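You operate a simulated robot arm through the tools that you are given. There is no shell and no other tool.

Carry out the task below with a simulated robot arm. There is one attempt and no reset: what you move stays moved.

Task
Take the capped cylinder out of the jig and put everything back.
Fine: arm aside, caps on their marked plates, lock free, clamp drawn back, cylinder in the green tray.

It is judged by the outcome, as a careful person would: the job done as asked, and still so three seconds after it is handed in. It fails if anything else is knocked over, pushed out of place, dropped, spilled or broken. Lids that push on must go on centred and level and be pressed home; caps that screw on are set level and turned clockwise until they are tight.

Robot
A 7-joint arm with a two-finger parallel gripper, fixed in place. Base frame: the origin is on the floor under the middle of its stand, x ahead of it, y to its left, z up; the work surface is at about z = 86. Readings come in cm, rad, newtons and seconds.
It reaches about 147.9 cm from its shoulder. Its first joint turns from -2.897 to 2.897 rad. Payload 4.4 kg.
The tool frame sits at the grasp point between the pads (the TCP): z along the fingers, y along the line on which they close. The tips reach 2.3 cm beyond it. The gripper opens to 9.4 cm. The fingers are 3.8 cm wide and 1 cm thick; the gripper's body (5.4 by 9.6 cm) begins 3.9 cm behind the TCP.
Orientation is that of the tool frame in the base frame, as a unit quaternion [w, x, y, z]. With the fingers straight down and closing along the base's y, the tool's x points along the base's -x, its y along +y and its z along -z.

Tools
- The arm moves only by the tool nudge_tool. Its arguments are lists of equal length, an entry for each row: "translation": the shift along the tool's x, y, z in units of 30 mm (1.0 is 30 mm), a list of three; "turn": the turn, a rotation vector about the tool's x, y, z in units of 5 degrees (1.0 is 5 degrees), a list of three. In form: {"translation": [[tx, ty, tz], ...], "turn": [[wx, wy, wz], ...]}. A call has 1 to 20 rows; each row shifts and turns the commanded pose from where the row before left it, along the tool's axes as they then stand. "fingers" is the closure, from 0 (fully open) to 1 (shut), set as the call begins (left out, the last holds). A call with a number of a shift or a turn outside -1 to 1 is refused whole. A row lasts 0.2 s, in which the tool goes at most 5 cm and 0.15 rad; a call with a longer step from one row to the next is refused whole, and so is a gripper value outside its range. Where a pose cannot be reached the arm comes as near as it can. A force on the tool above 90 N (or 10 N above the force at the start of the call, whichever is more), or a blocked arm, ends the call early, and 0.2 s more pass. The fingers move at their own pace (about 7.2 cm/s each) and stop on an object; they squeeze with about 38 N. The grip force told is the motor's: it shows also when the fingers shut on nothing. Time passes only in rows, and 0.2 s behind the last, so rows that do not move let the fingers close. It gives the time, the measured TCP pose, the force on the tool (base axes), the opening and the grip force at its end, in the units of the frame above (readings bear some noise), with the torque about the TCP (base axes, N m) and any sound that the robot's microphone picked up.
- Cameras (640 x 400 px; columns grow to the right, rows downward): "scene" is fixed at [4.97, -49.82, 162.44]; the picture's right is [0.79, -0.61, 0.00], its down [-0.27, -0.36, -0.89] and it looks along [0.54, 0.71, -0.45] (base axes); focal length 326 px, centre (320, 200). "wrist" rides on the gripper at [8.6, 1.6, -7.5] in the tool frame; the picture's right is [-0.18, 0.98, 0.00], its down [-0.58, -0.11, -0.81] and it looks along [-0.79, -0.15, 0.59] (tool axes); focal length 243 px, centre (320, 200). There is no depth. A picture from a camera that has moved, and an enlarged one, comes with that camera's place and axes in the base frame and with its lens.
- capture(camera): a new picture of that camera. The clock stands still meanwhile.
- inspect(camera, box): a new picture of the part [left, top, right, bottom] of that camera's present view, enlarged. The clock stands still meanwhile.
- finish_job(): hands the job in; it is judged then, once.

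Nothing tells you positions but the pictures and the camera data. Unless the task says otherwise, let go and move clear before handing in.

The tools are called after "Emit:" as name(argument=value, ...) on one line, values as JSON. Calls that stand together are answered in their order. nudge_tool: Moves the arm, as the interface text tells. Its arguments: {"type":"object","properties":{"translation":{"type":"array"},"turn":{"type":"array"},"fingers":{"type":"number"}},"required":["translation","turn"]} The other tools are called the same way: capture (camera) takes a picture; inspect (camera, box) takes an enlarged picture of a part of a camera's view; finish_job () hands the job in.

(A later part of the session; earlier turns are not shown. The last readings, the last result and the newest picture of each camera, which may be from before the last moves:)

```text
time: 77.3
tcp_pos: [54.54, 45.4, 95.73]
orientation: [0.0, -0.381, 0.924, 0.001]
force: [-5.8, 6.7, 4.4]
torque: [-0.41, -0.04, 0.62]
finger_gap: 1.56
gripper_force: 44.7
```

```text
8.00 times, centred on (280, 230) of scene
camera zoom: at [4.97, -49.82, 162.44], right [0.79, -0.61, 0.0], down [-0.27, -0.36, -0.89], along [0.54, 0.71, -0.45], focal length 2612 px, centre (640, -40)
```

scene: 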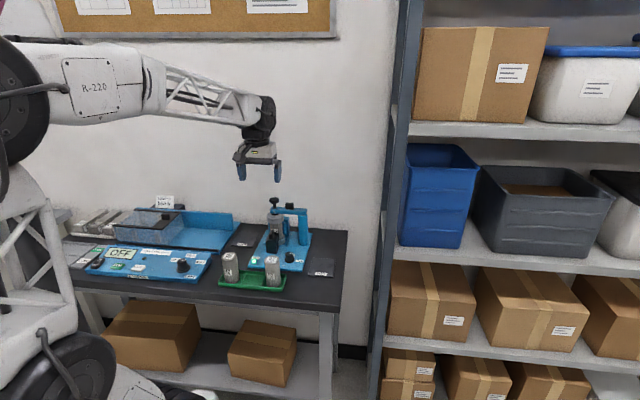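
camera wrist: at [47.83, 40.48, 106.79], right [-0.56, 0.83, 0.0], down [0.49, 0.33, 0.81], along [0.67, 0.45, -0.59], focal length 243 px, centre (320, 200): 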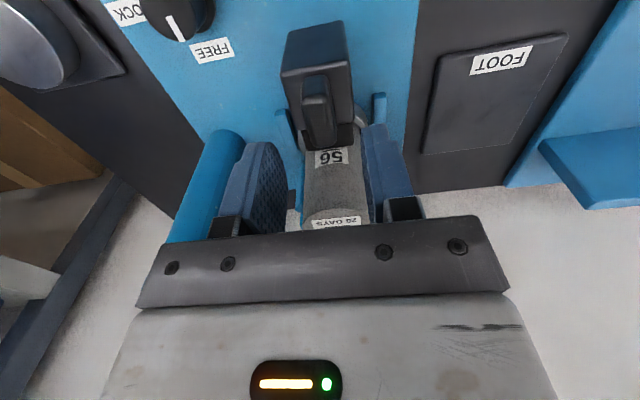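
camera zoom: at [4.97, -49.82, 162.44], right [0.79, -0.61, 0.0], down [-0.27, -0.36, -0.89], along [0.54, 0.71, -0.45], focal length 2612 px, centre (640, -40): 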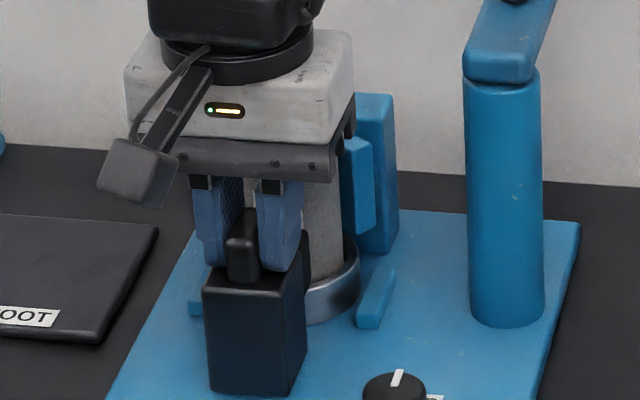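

The clamp slides back easily. I'll continue in modest steps, watching for the end of travel.

Emit:
nudge_tool(translation=[[0.12, 0, 0], [0.15, 0, 0], [0.15, 0, 0], [0, 0, 0]], turn=[[0, 0, 0], [0, 0, 0], [0, 0, 0], [0, 0, 0]])

Emit:
nudge_tool(translation=[[0.12, 0, 0], [0.12, 0, 0], [0, 0, 0]], turn=[[0, 0, 0], [0, 0, 0], [0, 0, 0]])

Emit:
inspect(camera="scene", box=[250, 205, 310, 255])

```text
time: 78.3
tcp_pos: [53.51, 44.35, 95.79]
orientation: [0.0, -0.382, 0.924, 0.001]
force: [5.7, -4.6, 11.2]
torque: [0.43, -0.93, 0.73]
finger_gap: 1.58
gripper_force: 44.9
```

```text
time: 79.1
tcp_pos: [52.92, 43.85, 95.74]
orientation: [-0.001, -0.382, 0.924, 0.001]
force: [-3.1, 2.7, 1.6]
torque: [0.01, -0.44, 0.56]
finger_gap: 1.59
gripper_force: 45.2
```

```text
8.00 times, centred on (280, 230) of scene
camera zoom: at [4.97, -49.82, 162.44], right [0.79, -0.61, 0.0], down [-0.27, -0.36, -0.89], along [0.54, 0.71, -0.45], focal length 2612 px, centre (640, -40)
```

zoom: 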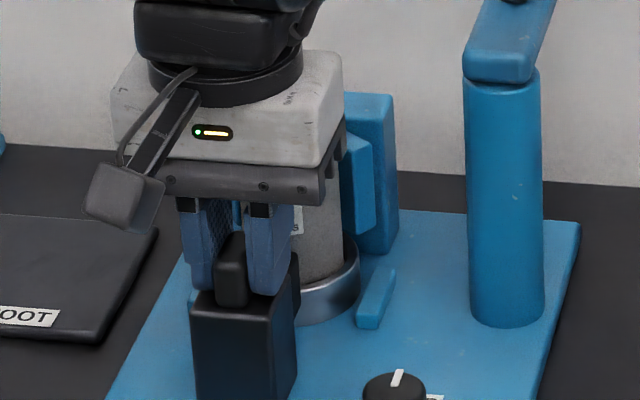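

Emit:
nudge_tool(translation=[[0.15, 0, 0], [0.15, 0, 0], [0, 0, 0]], turn=[[0, 0, 0], [0, 0, 0], [0, 0, 0]])

Emit:
nudge_tool(translation=[[0.12, 0, 0], [0.12, 0, 0], [0, 0, 0]], turn=[[0, 0, 0], [0, 0, 0], [0, 0, 0]])

Emit:
inspect(camera="scene", box=[240, 200, 320, 265])

```text
time: 79.9
tcp_pos: [52.54, 43.3, 95.73]
orientation: [0.001, -0.382, 0.924, 0.001]
force: [-13.4, 13.1, 17.2]
torque: [-0.62, 0.26, 0.51]
finger_gap: 1.61
gripper_force: 44.9
```

```text
time: 80.7
tcp_pos: [52.03, 42.82, 95.73]
orientation: [0.001, -0.381, 0.925, 0.001]
force: [-1.3, 2.8, 31.2]
torque: [-0.55, 0.0, 0.68]
finger_gap: 1.57
gripper_force: 44.7
```

```text
6.15 times, centred on (280, 232) of scene
camera zoom: at [4.97, -49.82, 162.44], right [0.79, -0.61, 0.0], down [-0.27, -0.36, -0.89], along [0.54, 0.71, -0.45], focal length 2010 px, centre (566, 0)
```

zoom: 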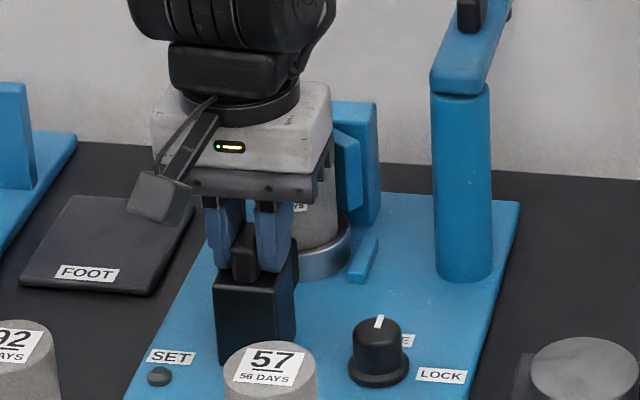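

Emit:
nudge_tool(translation=[[0.1, 0, -0.02], [0.1, 0, 0], [0, 0, 0]], turn=[[0, 0, 0], [0, 0, 0], [0, 0, 0]])

Emit:
nudge_tool(translation=[[0.1, 0, 0], [0.1, 0, 0], [0, 0, 0]], turn=[[0, 0, 0], [0, 0, 0], [0, 0, 0]])

Emit:
inspect(camera="scene", box=[240, 200, 320, 265])

Emit:
capture(camera="wrist")

```text
time: 81.5
tcp_pos: [51.63, 42.38, 95.69]
orientation: [-0.001, -0.383, 0.924, 0.001]
force: [7.3, 33.0, 15.0]
torque: [-0.04, -0.24, 0.52]
finger_gap: 1.6
gripper_force: 44.7
```

```text
time: 82.1
tcp_pos: [51.34, 42.24, 95.77]
orientation: [0.002, -0.382, 0.924, 0.001]
force: [17.2, 21.3, -17.7]
torque: [0.63, -1.11, 0.75]
finger_gap: 1.59
gripper_force: 44.8
stopped in row 2: the force on the tool passed its limit at 102 N (the readings are from after the stop); the commanded pose is now the measured one
```

```text
6.15 times, centred on (280, 232) of scene
camera zoom: at [4.97, -49.82, 162.44], right [0.79, -0.61, 0.0], down [-0.27, -0.36, -0.89], along [0.54, 0.71, -0.45], focal length 2010 px, centre (566, 0)
```

zoom: 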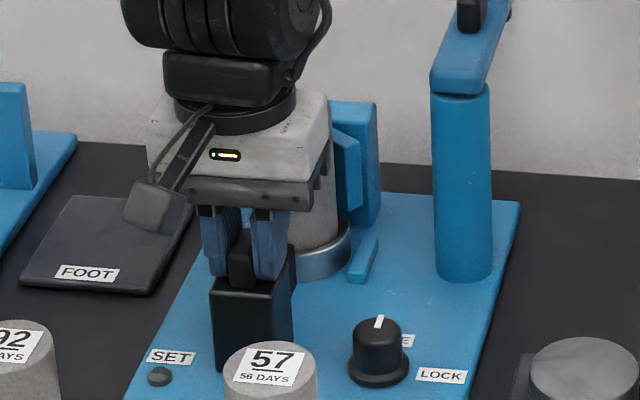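

```text
taken
camera wrist: at [44.21, 37.01, 103.1], right [-0.56, 0.83, 0.0], down [0.49, 0.33, 0.81], along [0.67, 0.46, -0.59], focal length 243 px, centre (320, 200)
```

wrist: 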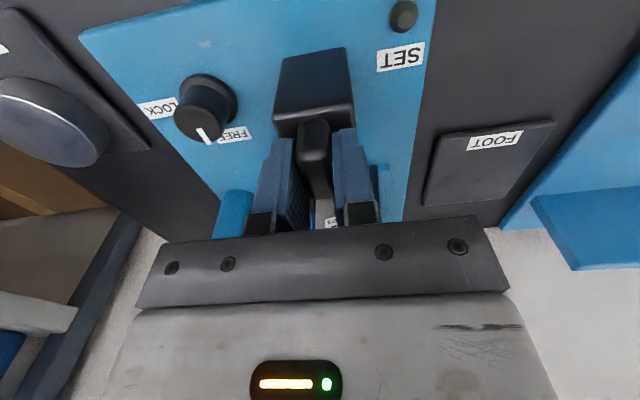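

The clamp has reached its rear stop after about 5 cm of travel. I'll release the handle and rise straight up.

Emit:
nudge_tool(translation=[[0, 0, 0], [0, 0, 0], [0, 0, -0.5], [0, 0, -1], [0, 0, -1], [0, 0, -1], [0, 0, 0]], turn=[[0, 0, 0], [0, 0, 0], [0, 0, 0], [0, 0, 0], [0, 0, 0], [0, 0, 0], [0, 0, 0]], fingers=0.55)

Emit:
capture(camera="wrist")

Emit:
inspect(camera="wrist", box=[220, 40, 420, 200])

Emit:
inspect(camera="scene", box=[240, 200, 320, 265])

```text
time: 83.7
tcp_pos: [51.19, 42.03, 106.66]
orientation: [0.001, -0.382, 0.924, 0.001]
force: [0.0, -0.4, 0.3]
torque: [0.02, 0.01, 0.01]
finger_gap: 4.23
gripper_force: 0.1
```

```text
taken
camera wrist: at [44.16, 36.82, 114.03], right [-0.56, 0.83, 0.0], down [0.49, 0.33, 0.81], along [0.67, 0.46, -0.59], focal length 243 px, centre (320, 200)
```

wrist: 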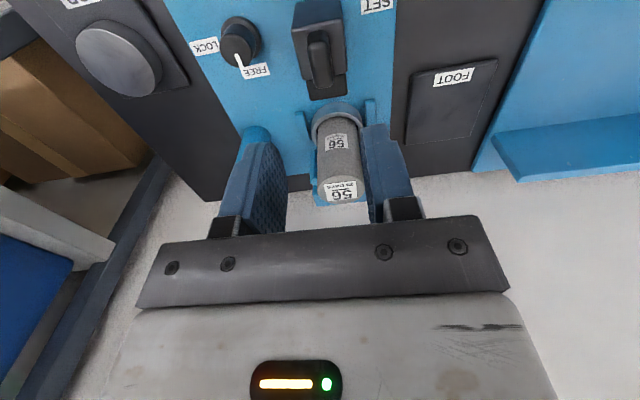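

```text
2.50 times, centred on (320, 120) of wrist
camera zoom: at [44.16, 36.82, 114.03], right [-0.56, 0.83, 0.0], down [0.49, 0.33, 0.81], along [0.67, 0.46, -0.59], focal length 606 px, centre (320, 400)
```

zoom: 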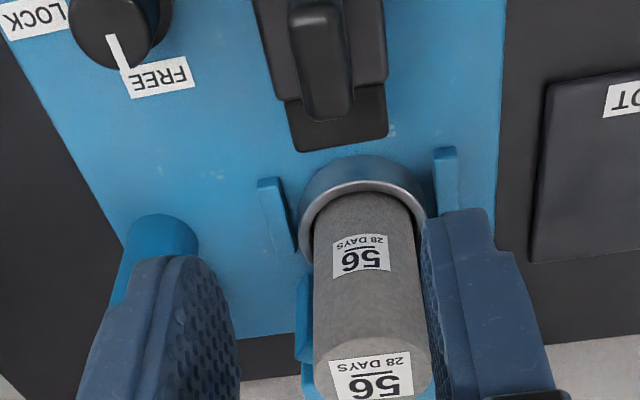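

```text
6.15 times, centred on (280, 232) of scene
camera zoom: at [4.97, -49.82, 162.44], right [0.79, -0.61, 0.0], down [-0.27, -0.36, -0.89], along [0.54, 0.71, -0.45], focal length 2010 px, centre (566, 0)
```

zoom: 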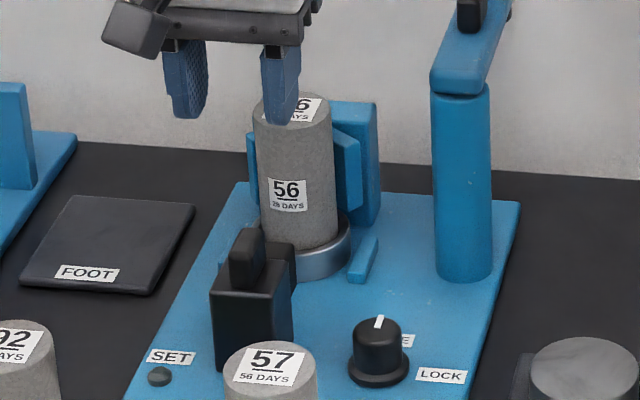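

The clamp is drawn back and the cylinder stands in its foot cap against the V-block. Before gripping I need to know how far the cylinder stands above the V-block, so I'll rise out of the way and zoom in.

Emit:
nudge_tool(translation=[[0.3, 0.5, -1], [0.3, 0.5, -1], [0, 0, -1], [0, 0, 0]], turn=[[0, 0, 0], [0, 0, 0], [0, 0, 0], [0, 0, 0]])

Emit:
inspect(camera="scene", box=[264, 208, 300, 238])

Emit:
capture(camera="wrist")

Emit:
inspect(camera="wrist", box=[270, 80, 380, 170])

```text
time: 84.7
tcp_pos: [47.96, 42.53, 115.28]
orientation: [0.002, -0.382, 0.924, 0.002]
force: [-1.2, 0.0, -0.3]
torque: [-0.01, 0.0, 0.02]
finger_gap: 4.23
gripper_force: 0.0
```

```text
13.33 times, centred on (282, 223) of scene
camera zoom: at [4.97, -49.82, 162.44], right [0.79, -0.61, 0.0], down [-0.27, -0.36, -0.89], along [0.54, 0.71, -0.45], focal length 4354 px, centre (827, -107)
```

zoom: 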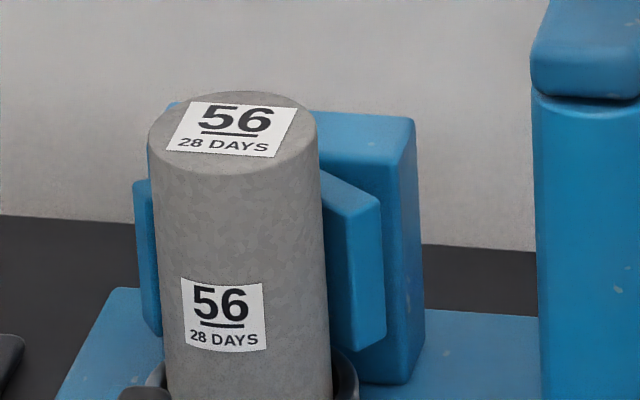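

```text
taken
camera wrist: at [40.86, 37.42, 122.77], right [-0.56, 0.83, 0.0], down [0.49, 0.33, 0.81], along [0.67, 0.46, -0.59], focal length 243 px, centre (320, 200)
```

wrist: 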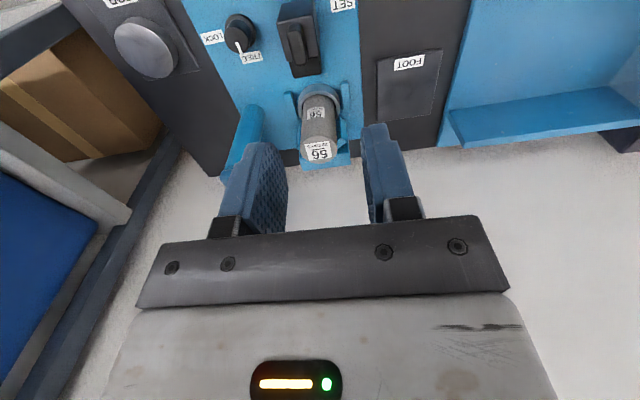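

```text
4.44 times, centred on (325, 125) of wrist
camera zoom: at [40.86, 37.42, 122.77], right [-0.56, 0.83, 0.0], down [0.49, 0.33, 0.81], along [0.67, 0.46, -0.59], focal length 1078 px, centre (298, 533)
```

zoom: 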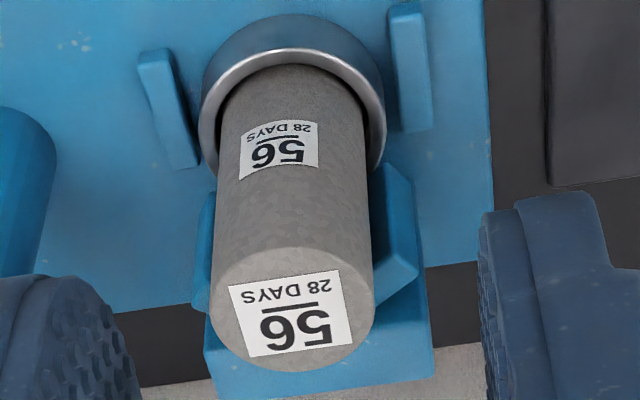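

The V-block top is about 2 cm below the cylinder's top, at roughly z=96.2 against 98.3, so I can grip the top 1.5 cm. First I'll back up to measure the tray's empty middle slot.

Emit:
nudge_tool(translation=[[0.9, 0, 0], [1, 0, 0], [1, 0, 0], [1, 0, 0], [1, 0, 0], [0.8, 0, 0], [0, 0, 0]], turn=[[0, 0, 0], [0, 0, 0], [0, 0, 0], [0, 0, 0], [0, 0, 0], [0, 0, 0], [0, 0, 0]], fingers=0)

Emit:
capture(camera="wrist")

Emit:
inspect(camera="wrist", box=[190, 0, 450, 160])

Emit:
inspect(camera="scene", box=[205, 240, 305, 305])

```text
time: 86.3
tcp_pos: [35.8, 30.77, 115.04]
orientation: [0.001, -0.382, 0.924, 0.001]
force: [-0.9, 0.1, 0.0]
torque: [-0.03, 0.01, 0.0]
finger_gap: 9.41
gripper_force: 0.0
```

```text
taken
camera wrist: at [28.65, 25.59, 122.42], right [-0.56, 0.83, 0.0], down [0.49, 0.33, 0.81], along [0.67, 0.46, -0.59], focal length 243 px, centre (320, 200)
```

wrist: 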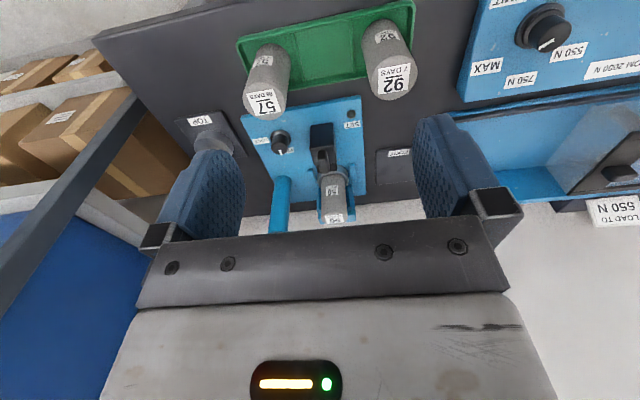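

```text
2.46 times, centred on (320, 80) of wrist
camera zoom: at [28.65, 25.59, 122.42], right [-0.56, 0.83, 0.0], down [0.49, 0.33, 0.81], along [0.67, 0.46, -0.59], focal length 597 px, centre (320, 495)
```

zoom: 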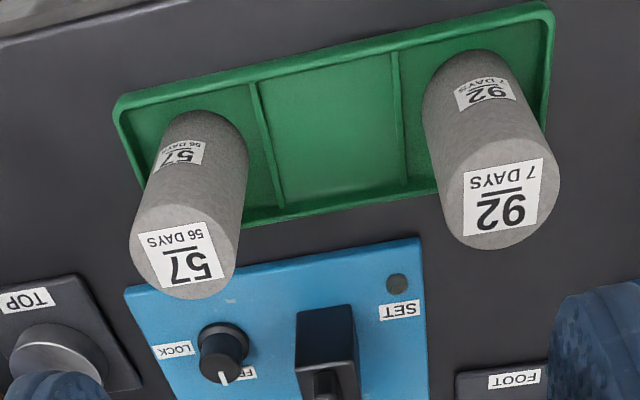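

```text
6.15 times, centred on (255, 272) of scene
camera zoom: at [4.97, -49.82, 162.44], right [0.79, -0.61, 0.0], down [-0.27, -0.36, -0.89], along [0.54, 0.71, -0.45], focal length 2010 px, centre (720, -246)
```

zoom: 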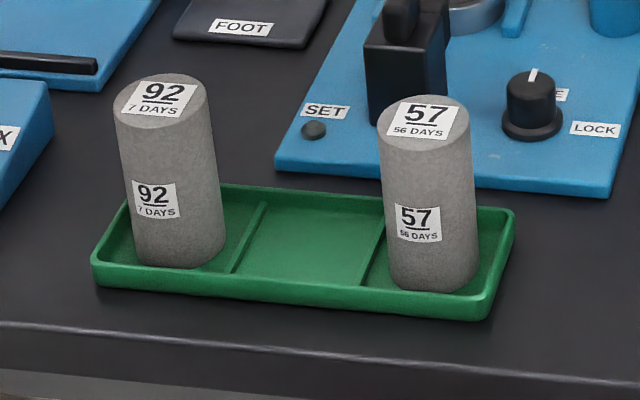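

The middle slot's centre is near p=4.1, q=52.8, with neighbours at p≈11.4 and p≈−3. Now back over the cylinder to grip its top.

Emit:
nudge_tool(translation=[[-0.7, -0.09, 0], [-0.95, -0.09, 0], [-0.95, -0.09, 0], [-0.95, -0.09, 0], [-0.95, -0.09, 0], [-0.95, -0.09, 0], [-0.95, -0.09, 0], [-0.95, -0.09, 0], [-0.95, -0.09, 0], [-0.95, -0.09, 0], [-0.78, -0.08, 0], [0, 0, 0.9], [0, 0, 0.9], [0, 0, 0.9], [0, 0, 0.6], [0, 0, 0]], turn=[[0, 0, 0], [0, 0, 0], [0, 0, 0], [0, 0, 0], [0, 0, 0], [0, 0, 0], [0, 0, 0], [0, 0, 0], [0, 0, 0], [0, 0, 0], [0, 0, 0], [0, 0, 0], [0, 0, 0], [0, 0, 0], [0, 0, 0], [0, 0, 0]])

Emit:
inspect(camera="wrist", box=[180, 20, 480, 220])

Emit:
inspect(camera="scene", box=[250, 190, 310, 240])

```text
time: 89.7
tcp_pos: [59.05, 50.06, 105.35]
orientation: [0.001, -0.382, 0.924, 0.002]
force: [-0.3, -0.6, 0.3]
torque: [-0.03, 0.0, -0.02]
finger_gap: 9.38
gripper_force: 0.0
```

```text
2.00 times, centred on (330, 120) of wrist
camera zoom: at [51.92, 44.97, 112.75], right [-0.56, 0.83, 0.0], down [0.49, 0.33, 0.81], along [0.67, 0.46, -0.59], focal length 485 px, centre (300, 360)
```

zoom: 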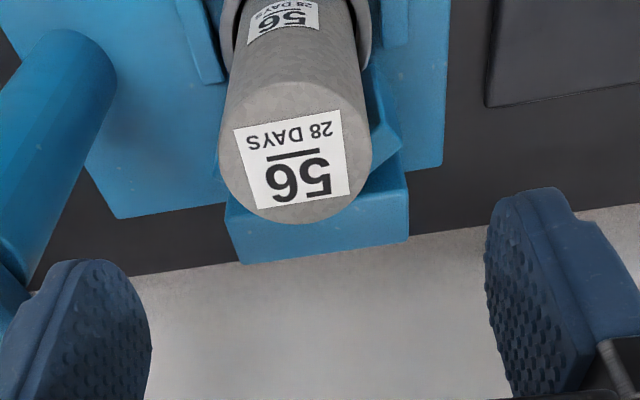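

```text
8.00 times, centred on (280, 215) of scene
camera zoom: at [4.97, -49.82, 162.44], right [0.79, -0.61, 0.0], down [-0.27, -0.36, -0.89], along [0.54, 0.71, -0.45], focal length 2612 px, centre (640, 80)
```

zoom: 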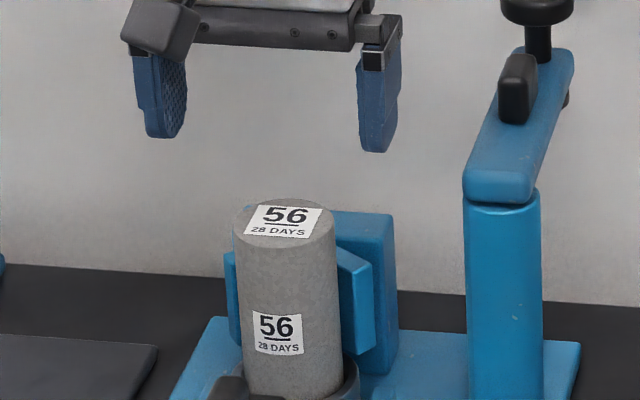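

The cylinder top is at about z=98.2 and nearly centred. I'll lower until the tips are about 1.2 cm below its top and check.

Emit:
nudge_tool(translation=[[0.07, -0.035, 0.5], [0, 0, 0.5], [0, 0, 0.5], [0, 0, 0.47], [0, 0, 0]], turn=[[0, 0, 0], [0, 0, 0], [0, 0, 0], [0, 0, 0], [0, 0, 0]])

Emit:
nudge_tool(translation=[[0, 0, 0], [0, 0, 0], [0, 0, 0]], turn=[[0, 0, 0], [0, 0, 0], [0, 0, 0]], fingers=0.4)

Emit:
inspect(camera="wrist", box=[200, 60, 460, 230])

Emit:
inspect(camera="scene", box=[255, 200, 305, 240])

```text
time: 90.9
tcp_pos: [59.03, 49.61, 99.51]
orientation: [0.001, -0.382, 0.924, 0.001]
force: [-0.6, 0.5, -0.3]
torque: [0.03, -0.01, -0.03]
finger_gap: 9.42
gripper_force: 0.0
```

```text
time: 91.7
tcp_pos: [59.08, 49.77, 99.5]
orientation: [0.0, -0.382, 0.924, 0.001]
force: [-0.2, 0.0, -0.7]
torque: [-0.05, 0.0, -0.01]
finger_gap: 5.62
gripper_force: 0.0
```

```text
2.35 times, centred on (330, 145) of wrist
camera zoom: at [51.93, 44.61, 106.91], right [-0.56, 0.83, 0.0], down [0.49, 0.33, 0.81], along [0.67, 0.46, -0.59], focal length 571 px, centre (296, 329)
```

zoom: 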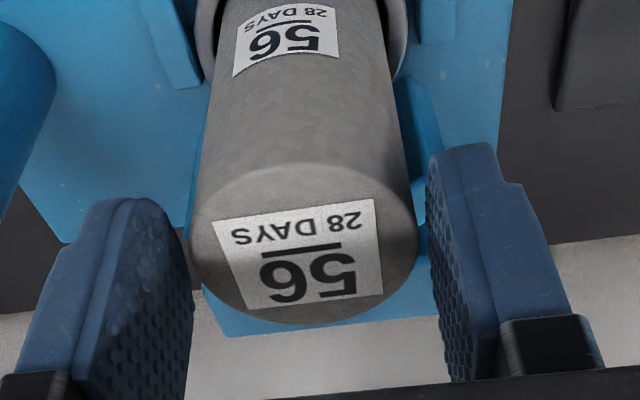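

```text
10.00 times, centred on (280, 220) of scene
camera zoom: at [4.97, -49.82, 162.44], right [0.79, -0.61, 0.0], down [-0.27, -0.36, -0.89], along [0.54, 0.71, -0.45], focal length 3266 px, centre (720, 0)
```

zoom: 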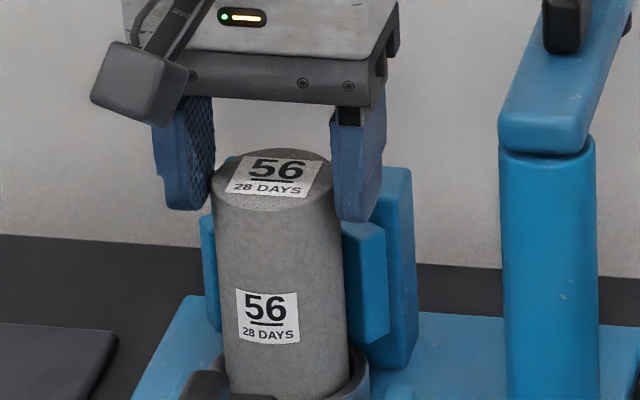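

There is about 0.8 cm clearance over the V-block. I'll trim the centring, lower 4 mm more, and close on the cylinder.

Emit:
nudge_tool(translation=[[0, 0.05, 0.13], [0, 0, 0]], turn=[[0, 0, 0], [0, 0, 0]])

Emit:
nudge_tool(translation=[[0, 0, 0], [0, 0, 0], [0, 0, 0], [0, 0, 0]], turn=[[0, 0, 0], [0, 0, 0], [0, 0, 0], [0, 0, 0]], fingers=1)

Emit:
inspect(camera="wrist", box=[200, 60, 460, 230])

```text
time: 92.3
tcp_pos: [58.91, 49.95, 99.16]
orientation: [0.001, -0.382, 0.924, 0.002]
force: [0.5, -0.3, 0.7]
torque: [0.0, 0.01, 0.01]
finger_gap: 5.63
gripper_force: 0.0
```

```text
time: 93.3
tcp_pos: [59.02, 49.96, 99.09]
orientation: [0.002, -0.382, 0.924, 0.0]
force: [3.0, -6.2, 2.5]
torque: [-0.22, -0.12, -0.08]
finger_gap: 4.94
gripper_force: 38.1
```

```text
2.35 times, centred on (330, 145) of wrist
camera zoom: at [51.83, 44.77, 106.51], right [-0.56, 0.83, 0.0], down [0.49, 0.33, 0.81], along [0.67, 0.46, -0.59], focal length 571 px, centre (296, 329)
```

zoom: 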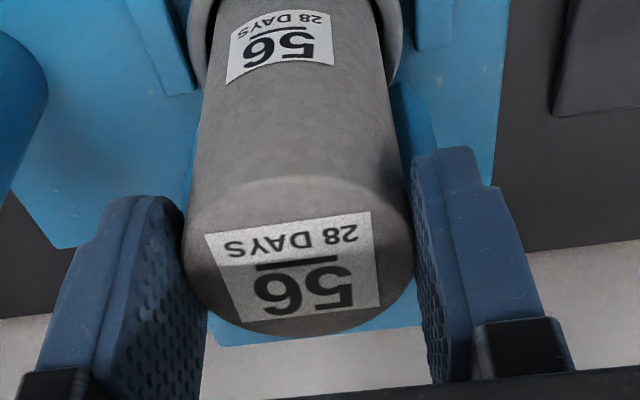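

Gripped at 4.94 cm. I'll lift slightly and see whether the foot cap stays behind.

Emit:
nudge_tool(translation=[[0, 0, -0.1], [0, 0, -0.1], [0, 0, -0.1], [0, 0, 0]], turn=[[0, 0, 0], [0, 0, 0], [0, 0, 0], [0, 0, 0]])

Emit:
inspect(camera="scene", box=[250, 205, 310, 250])

Emit:
inspect(camera="wrist", box=[200, 0, 460, 230])

```text
time: 94.3
tcp_pos: [58.91, 49.97, 100.02]
orientation: [0.001, -0.381, 0.925, 0.001]
force: [-1.6, -16.3, -10.9]
torque: [-0.93, 0.14, -0.1]
finger_gap: 4.92
gripper_force: 38.1
```

```text
8.89 times, centred on (280, 228) of scene
camera zoom: at [4.97, -49.82, 162.44], right [0.79, -0.61, 0.0], down [-0.27, -0.36, -0.89], along [0.54, 0.71, -0.45], focal length 2903 px, centre (676, -44)
```

zoom: 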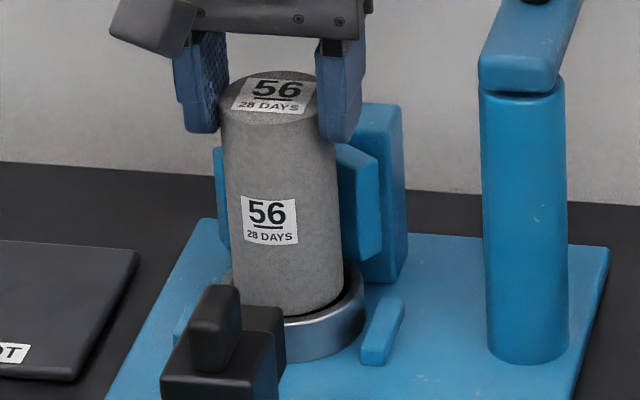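

```text
1.74 times, centred on (330, 115) of wrist
camera zoom: at [51.79, 44.8, 107.38], right [-0.56, 0.83, 0.0], down [0.49, 0.33, 0.81], along [0.67, 0.46, -0.59], focal length 422 px, centre (303, 348)
```

zoom: 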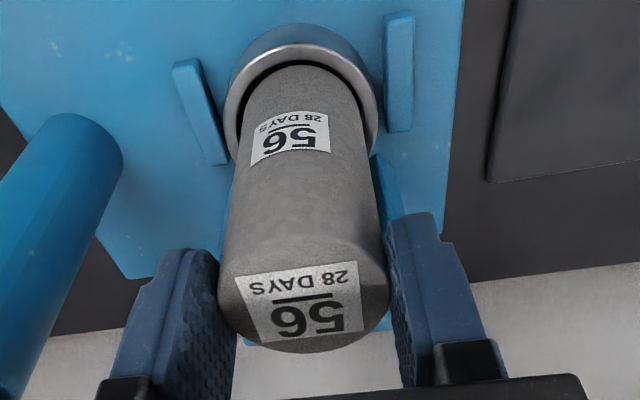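

The cylinder is coming out of the foot cap, which stays put. There's a slight side rub, so I'll ease it forward a millimetre and continue lifting slowly.

Emit:
nudge_tool(translation=[[0.03, -0.015, 0], [0, 0, -0.1], [0, 0, -0.1], [0, 0, 0]], turn=[[0, 0, 0], [0, 0, 0], [0, 0, 0], [0, 0, 0]])

Emit:
inspect(camera="scene", box=[250, 205, 310, 250])

```text
time: 95.3
tcp_pos: [58.91, 49.96, 100.63]
orientation: [0.001, -0.381, 0.924, 0.002]
force: [-2.0, -5.6, -6.8]
torque: [-0.41, 0.14, -0.03]
finger_gap: 4.96
gripper_force: 38.3
```

```text
8.89 times, centred on (280, 228) of scene
camera zoom: at [4.97, -49.82, 162.44], right [0.79, -0.61, 0.0], down [-0.27, -0.36, -0.89], along [0.54, 0.71, -0.45], focal length 2903 px, centre (676, -44)
```

zoom: 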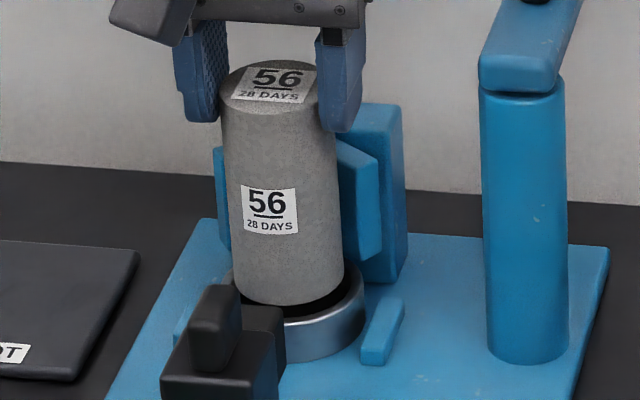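

The foot cap stays in its nest. I'll lift the cylinder fully clear, slowly at first.

Emit:
nudge_tool(translation=[[0.01, -0.01, -0.12], [0, 0, -0.15], [0, 0, -0.2], [0, 0, -0.3], [0, 0, -0.5], [0, 0, -0.6], [0, 0, -0.7], [0, 0, -0.7], [0, 0, -0.7], [0, 0, -0.4], [0, 0, 0]], turn=[[0, 0, 0], [0, 0, 0], [0, 0, 0], [0, 0, 0], [0, 0, 0], [0, 0, 0], [0, 0, 0], [0, 0, 0], [0, 0, 0], [0, 0, 0], [0, 0, 0]])

Emit:
inspect(camera="scene", box=[230, 160, 330, 250])

Emit:
capture(camera="wrist")

```text
time: 97.7
tcp_pos: [58.88, 49.56, 113.7]
orientation: [0.002, -0.381, 0.924, 0.001]
force: [-0.4, -0.3, -4.4]
torque: [-0.02, 0.02, 0.02]
finger_gap: 4.92
gripper_force: 37.6
```

```text
4.44 times, centred on (280, 205) of scene
camera zoom: at [4.97, -49.82, 162.44], right [0.79, -0.61, 0.0], down [-0.27, -0.36, -0.89], along [0.54, 0.71, -0.45], focal length 1451 px, centre (498, 178)
```

zoom: 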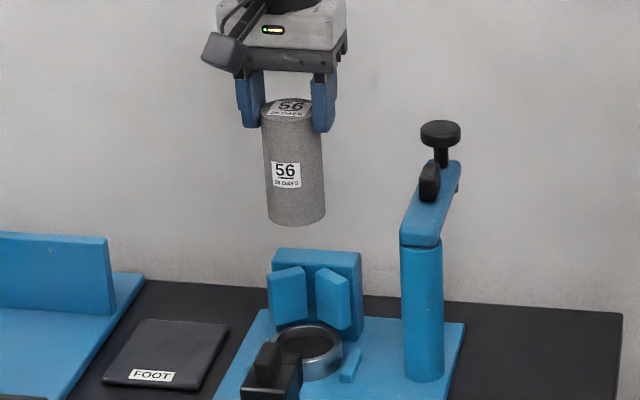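

```text
taken
camera wrist: at [51.81, 44.5, 120.95], right [-0.56, 0.83, 0.0], down [0.49, 0.33, 0.81], along [0.67, 0.46, -0.59], focal length 243 px, centre (320, 200)
```

wrist: 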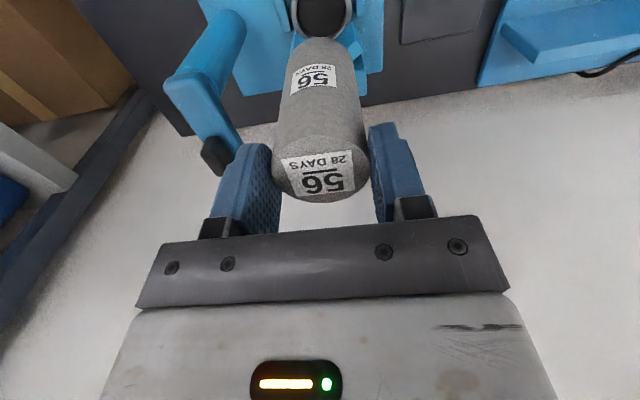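

The cylinder is free, vertical, and weighs about 4.4 N. I'll carry it forward to above the tray's middle slot.

Emit:
nudge_tool(translation=[[0.5, 0.08, 0], [0.9, 0.09, 0], [0.95, 0.09, 0], [0.95, 0.09, 0], [0.95, 0.09, 0], [0.95, 0.09, 0], [0.95, 0.09, 0], [0.9, 0.09, 0], [0.6, 0.08, 0], [0.31, 0.04, 0], [0, 0, 0]], turn=[[0, 0, 0], [0, 0, 0], [0, 0, 0], [0, 0, 0], [0, 0, 0], [0, 0, 0], [0, 0, 0], [0, 0, 0], [0, 0, 0], [0, 0, 0], [0, 0, 0]])

Emit:
capture(camera="wrist")

Emit:
inspect(camera="scene", box=[190, 190, 310, 300])

```text
time: 100.1
tcp_pos: [40.05, 34.64, 113.6]
orientation: [0.001, -0.382, 0.924, 0.001]
force: [-0.4, -0.6, -5.1]
torque: [-0.04, 0.03, 0.02]
finger_gap: 4.9
gripper_force: 38.1
```

```text
taken
camera wrist: at [32.91, 29.41, 121.0], right [-0.56, 0.83, 0.0], down [0.49, 0.33, 0.81], along [0.67, 0.46, -0.59], focal length 243 px, centre (320, 200)
```

wrist: 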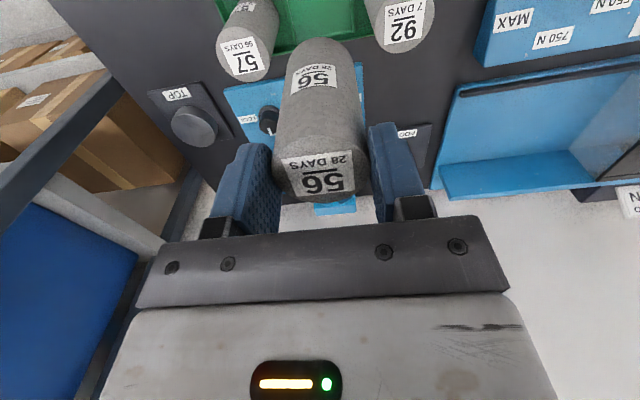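

```text
3.64 times, centred on (250, 245) of scene
camera zoom: at [4.97, -49.82, 162.44], right [0.79, -0.61, 0.0], down [-0.27, -0.36, -0.89], along [0.54, 0.71, -0.45], focal length 1187 px, centre (574, 36)
```

zoom: 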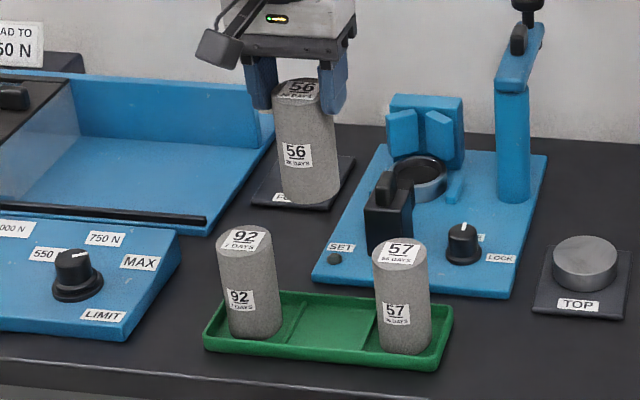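

Lateral position needs about +0.3 cm in p to be midway between the neighbours. I'll correct and lower part of the way.

Emit:
nudge_tool(translation=[[0.03, -0.09, 0], [0, 0, 0.7], [0, 0, 0.8], [0, 0, 0.8], [0, 0, 0.7], [0, 0, 0]], turn=[[0, 0, 0], [0, 0, 0], [0, 0, 0], [0, 0, 0], [0, 0, 0], [0, 0, 0]])

Emit:
inspect(camera="scene", box=[205, 225, 305, 305])

Emit:
capture(camera="wrist")

```text
time: 101.5
tcp_pos: [40.48, 34.53, 104.7]
orientation: [0.001, -0.382, 0.924, 0.002]
force: [-0.7, -0.7, -4.3]
torque: [-0.05, 0.01, -0.03]
finger_gap: 4.93
gripper_force: 37.8
```

```text
5.00 times, centred on (255, 265) of scene
camera zoom: at [4.97, -49.82, 162.44], right [0.79, -0.61, 0.0], down [-0.27, -0.36, -0.89], along [0.54, 0.71, -0.45], focal length 1633 px, centre (645, -125)
```

zoom: 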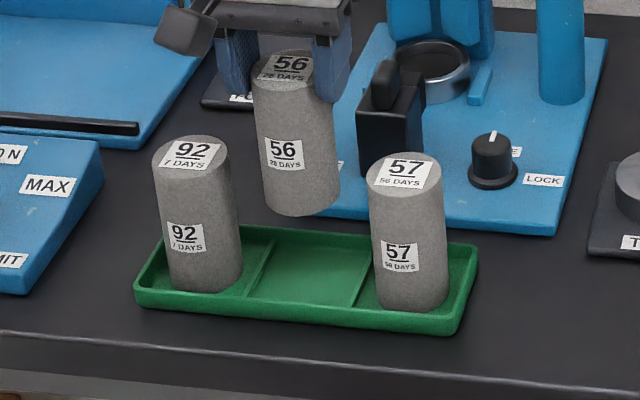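

```text
taken
camera wrist: at [33.34, 29.37, 112.03], right [-0.56, 0.83, 0.0], down [0.49, 0.33, 0.81], along [0.67, 0.46, -0.59], focal length 243 px, centre (320, 200)
```

wrist: 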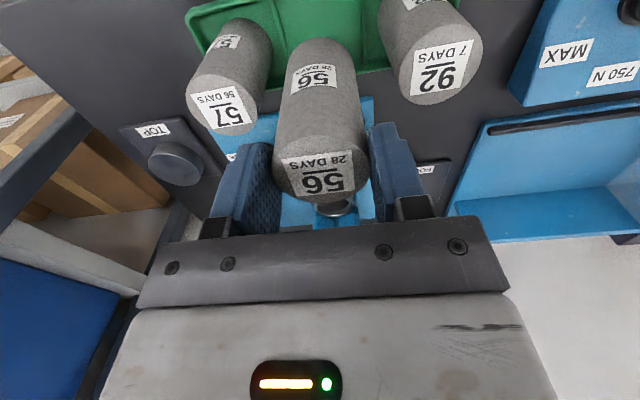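

The held cylinder is midway between its neighbours. I'll lower until its base is just above the tray and check again.

Emit:
nudge_tool(translation=[[0.03, 0, 0.6], [0, 0, 0.6], [0, 0, 0.4], [0, 0, 0]], turn=[[0, 0, 0], [0, 0, 0], [0, 0, 0], [0, 0, 0]])

Emit:
inspect(camera="scene", box=[215, 235, 295, 300])

Emit:
capture(camera="wrist")

```text
time: 102.5
tcp_pos: [40.51, 34.4, 99.95]
orientation: [0.0, -0.382, 0.924, 0.001]
force: [0.0, -0.7, -5.7]
torque: [-0.02, -0.01, -0.03]
finger_gap: 4.89
gripper_force: 38.4
```

```text
6.15 times, centred on (255, 268) of scene
camera zoom: at [4.97, -49.82, 162.44], right [0.79, -0.61, 0.0], down [-0.27, -0.36, -0.89], along [0.54, 0.71, -0.45], focal length 2010 px, centre (720, -215)
```

zoom: 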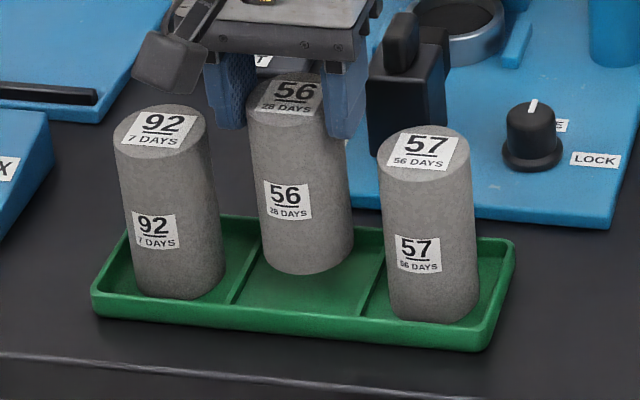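

```text
taken
camera wrist: at [33.42, 29.26, 107.29], right [-0.56, 0.83, 0.0], down [0.49, 0.33, 0.81], along [0.67, 0.46, -0.59], focal length 243 px, centre (320, 200)
```

wrist: 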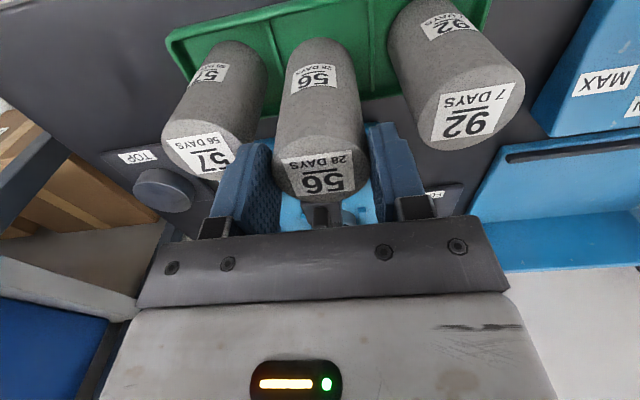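

Alignment looks right, with roughly 2.5–3 cm left to go. I'll lower in stages and feel for contact.

Emit:
nudge_tool(translation=[[0.02, 0.02, 0.2], [0, 0, 0.2], [0, 0, 0.15], [0, 0, 0]], turn=[[0, 0, 0], [0, 0, 0], [0, 0, 0], [0, 0, 0]])

Emit:
inspect(camera="scene", box=[215, 235, 295, 300])

```text
time: 103.5
tcp_pos: [40.37, 34.32, 98.06]
orientation: [0.002, -0.381, 0.924, 0.001]
force: [-0.2, 0.0, -4.1]
torque: [0.01, 0.02, 0.01]
finger_gap: 4.92
gripper_force: 37.8
```

```text
6.15 times, centred on (255, 268) of scene
camera zoom: at [4.97, -49.82, 162.44], right [0.79, -0.61, 0.0], down [-0.27, -0.36, -0.89], along [0.54, 0.71, -0.45], focal length 2010 px, centre (720, -215)
```

zoom: 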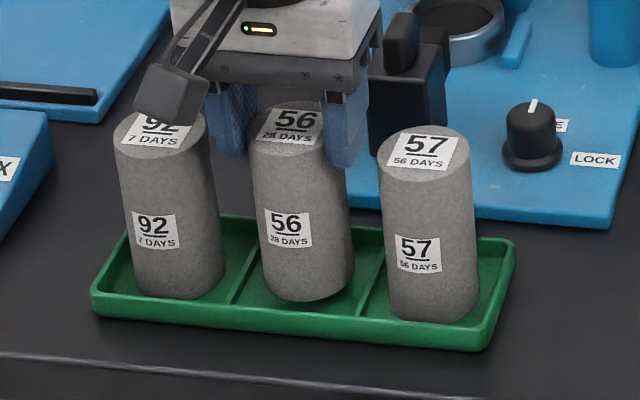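

Emit:
nudge_tool(translation=[[0, 0, 0.05], [0, 0, 0.05], [0, 0, 0]], turn=[[0, 0, 0], [0, 0, 0], [0, 0, 0]])

Emit:
nudge_tool(translation=[[0, 0, 0.05], [0, 0, 0]], turn=[[0, 0, 0], [0, 0, 0]])

Emit:
nudge_tool(translation=[[0, 0, 0.04], [0, 0, 0]], turn=[[0, 0, 0], [0, 0, 0]])

```text
time: 104.3
tcp_pos: [40.28, 34.33, 97.88]
orientation: [0.001, -0.382, 0.924, 0.001]
force: [0.1, -0.2, -4.7]
torque: [-0.02, 0.02, 0.0]
finger_gap: 4.95
gripper_force: 38.3
```

```text
time: 104.9
tcp_pos: [40.28, 34.4, 97.83]
orientation: [0.001, -0.383, 0.924, 0.001]
force: [-0.6, 0.5, -4.3]
torque: [0.02, 0.01, 0.05]
finger_gap: 4.92
gripper_force: 38.2
```

```text
time: 105.5
tcp_pos: [40.26, 34.39, 97.65]
orientation: [0.001, -0.382, 0.924, 0.001]
force: [-0.5, -0.4, -4.8]
torque: [0.02, 0.02, -0.02]
finger_gap: 4.91
gripper_force: 38.0
```

Emit:
nudge_tool(translation=[[0, 0, 0.04], [0, 0, 0]], turn=[[0, 0, 0], [0, 0, 0]])

Emit:
nudge_tool(translation=[[0, 0, 0.04], [0, 0, 0]], turn=[[0, 0, 0], [0, 0, 0]])

Emit:
nudge_tool(translation=[[0, 0, 0.03], [0, 0, 0]], turn=[[0, 0, 0], [0, 0, 0]])

Emit:
inspect(camera="scene", box=[215, 235, 295, 300])

```text
time: 106.1
tcp_pos: [40.27, 34.52, 97.49]
orientation: [0.001, -0.381, 0.924, 0.001]
force: [0.6, 0.2, -4.4]
torque: [0.01, 0.05, 0.01]
finger_gap: 4.94
gripper_force: 38.6
```

```text
time: 106.7
tcp_pos: [40.21, 34.41, 97.2]
orientation: [0.001, -0.381, 0.924, 0.001]
force: [-0.6, 0.6, -4.0]
torque: [0.0, 0.01, 0.0]
finger_gap: 4.93
gripper_force: 38.3
```

```text
time: 107.3
tcp_pos: [40.32, 34.49, 97.22]
orientation: [0.001, -0.382, 0.924, 0.001]
force: [-0.4, 0.7, -4.8]
torque: [0.01, 0.02, 0.0]
finger_gap: 4.92
gripper_force: 38.1
```

```text
6.15 times, centred on (255, 268) of scene
camera zoom: at [4.97, -49.82, 162.44], right [0.79, -0.61, 0.0], down [-0.27, -0.36, -0.89], along [0.54, 0.71, -0.45], focal length 2010 px, centre (720, -215)
```

zoom: 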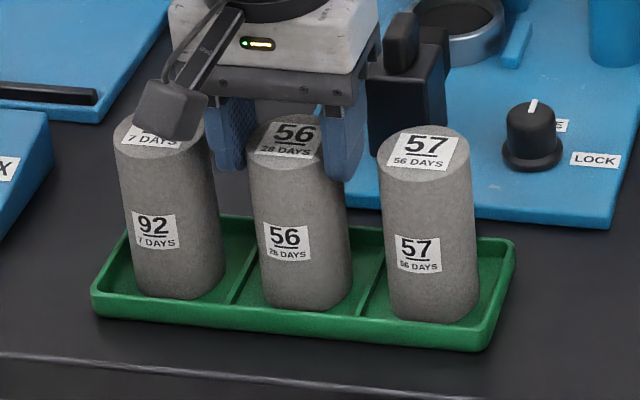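

Emit:
nudge_tool(translation=[[0, 0, 0.03], [0, 0, 0]], turn=[[0, 0, 0], [0, 0, 0]])

Emit:
nudge_tool(translation=[[0, 0, 0.03], [0, 0, 0]], turn=[[0, 0, 0], [0, 0, 0]])

Emit:
nudge_tool(translation=[[0, 0, 0.03], [0, 0, 0]], turn=[[0, 0, 0], [0, 0, 0]])

```text
time: 107.9
tcp_pos: [40.24, 34.45, 97.26]
orientation: [0.002, -0.382, 0.924, 0.002]
force: [0.5, 0.7, -3.9]
torque: [0.0, 0.03, 0.05]
finger_gap: 4.93
gripper_force: 38.3
```

```text
time: 108.5
tcp_pos: [40.35, 34.51, 97.0]
orientation: [0.002, -0.381, 0.925, 0.001]
force: [-4.5, -4.2, 13.2]
torque: [-0.32, 0.09, -0.07]
finger_gap: 4.91
gripper_force: 38.5
```

```text
time: 109.1
tcp_pos: [40.26, 34.51, 97.13]
orientation: [0.002, -0.382, 0.924, 0.001]
force: [4.6, -10.7, 31.0]
torque: [-0.68, -0.36, -0.05]
finger_gap: 4.92
gripper_force: 37.8
```

It has seated on the tray floor with a contact force of about 30 N. I'll open only slightly, so as not to touch the neighbours, and lift away.

Emit:
nudge_tool(translation=[[0, 0, -0.025], [0, 0, 0]], turn=[[0, 0, 0], [0, 0, 0]])

Emit:
nudge_tool(translation=[[0, 0, 0], [0, 0, 0], [0, 0, 0]], turn=[[0, 0, 0], [0, 0, 0], [0, 0, 0]], fingers=0.39)

Emit:
inspect(camera="wrist", box=[150, 0, 540, 230])

Emit:
inspect(camera="scene", box=[215, 235, 295, 300])

```text
time: 109.7
tcp_pos: [40.31, 34.57, 97.04]
orientation: [0.002, -0.382, 0.924, 0.002]
force: [9.8, 1.7, 17.2]
torque: [0.48, -0.89, -0.11]
finger_gap: 4.93
gripper_force: 37.8
```

```text
time: 110.5
tcp_pos: [40.38, 34.46, 97.06]
orientation: [0.002, -0.382, 0.924, 0.001]
force: [-0.4, -0.5, 0.4]
torque: [0.03, 0.03, 0.04]
finger_gap: 5.73
gripper_force: 0.2
```

```text
1.64 times, centred on (345, 115) of wrist
camera zoom: at [33.12, 29.33, 104.49], right [-0.56, 0.83, 0.0], down [0.49, 0.33, 0.81], along [0.67, 0.46, -0.59], focal length 398 px, centre (279, 340)
```

zoom: 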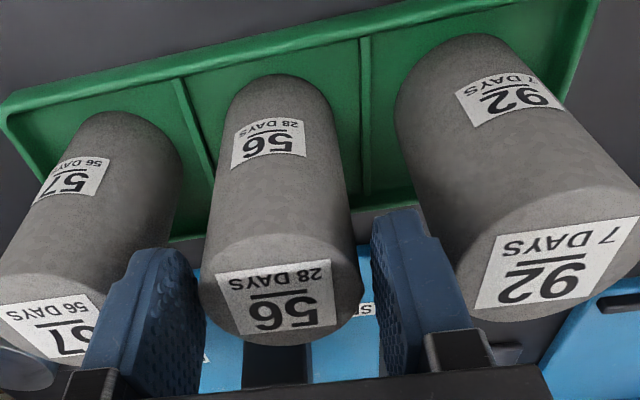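

```text
6.15 times, centred on (255, 268) of scene
camera zoom: at [4.97, -49.82, 162.44], right [0.79, -0.61, 0.0], down [-0.27, -0.36, -0.89], along [0.54, 0.71, -0.45], focal length 2010 px, centre (720, -215)
```

zoom: 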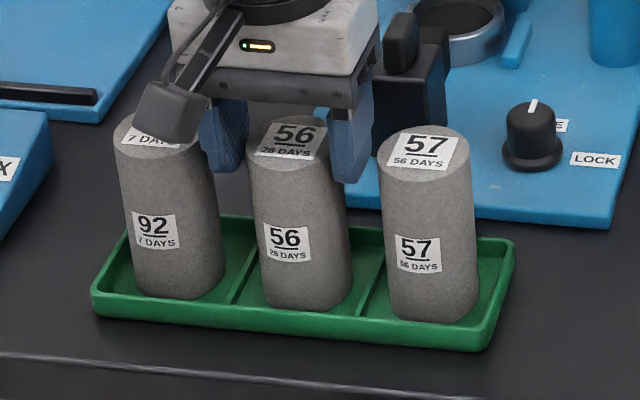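

The cylinder stands alone in the middle slot, level with its neighbours. I'll rise straight up and view it.

Emit:
nudge_tool(translation=[[0, 0, -0.2], [0, 0, -0.5], [0, 0, -0.8], [0, 0, -1], [0, 0, -1], [0, 0, -1], [0, 0, -1], [0, 0, 0]], turn=[[0, 0, 0], [0, 0, 0], [0, 0, 0], [0, 0, 0], [0, 0, 0], [0, 0, 0], [0, 0, 0], [0, 0, 0]])

Emit:
inspect(camera="scene", box=[205, 205, 345, 300])

Emit:
capture(camera="wrist")

```text
time: 112.3
tcp_pos: [40.24, 34.55, 113.47]
orientation: [0.001, -0.382, 0.924, 0.001]
force: [0.8, 0.6, 1.3]
torque: [0.0, 0.0, -0.02]
finger_gap: 5.72
gripper_force: 0.0
```

```text
4.21 times, centred on (275, 252) of scene
camera zoom: at [4.97, -49.82, 162.44], right [0.79, -0.61, 0.0], down [-0.27, -0.36, -0.89], along [0.54, 0.71, -0.45], focal length 1375 px, centre (510, -21)
```

zoom: 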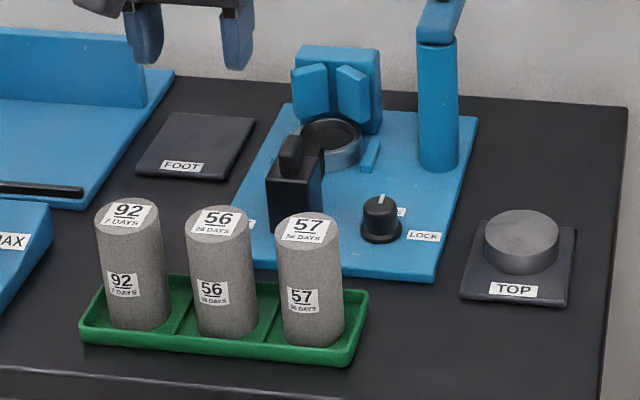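

```text
taken
camera wrist: at [33.1, 29.42, 120.88], right [-0.56, 0.83, 0.0], down [0.49, 0.33, 0.81], along [0.67, 0.46, -0.59], focal length 243 px, centre (320, 200)
```

wrist: 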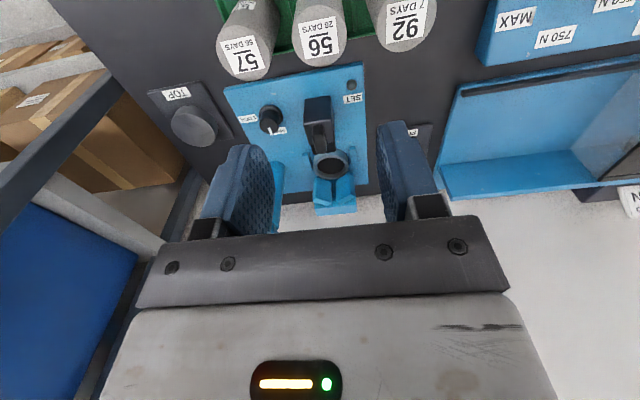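

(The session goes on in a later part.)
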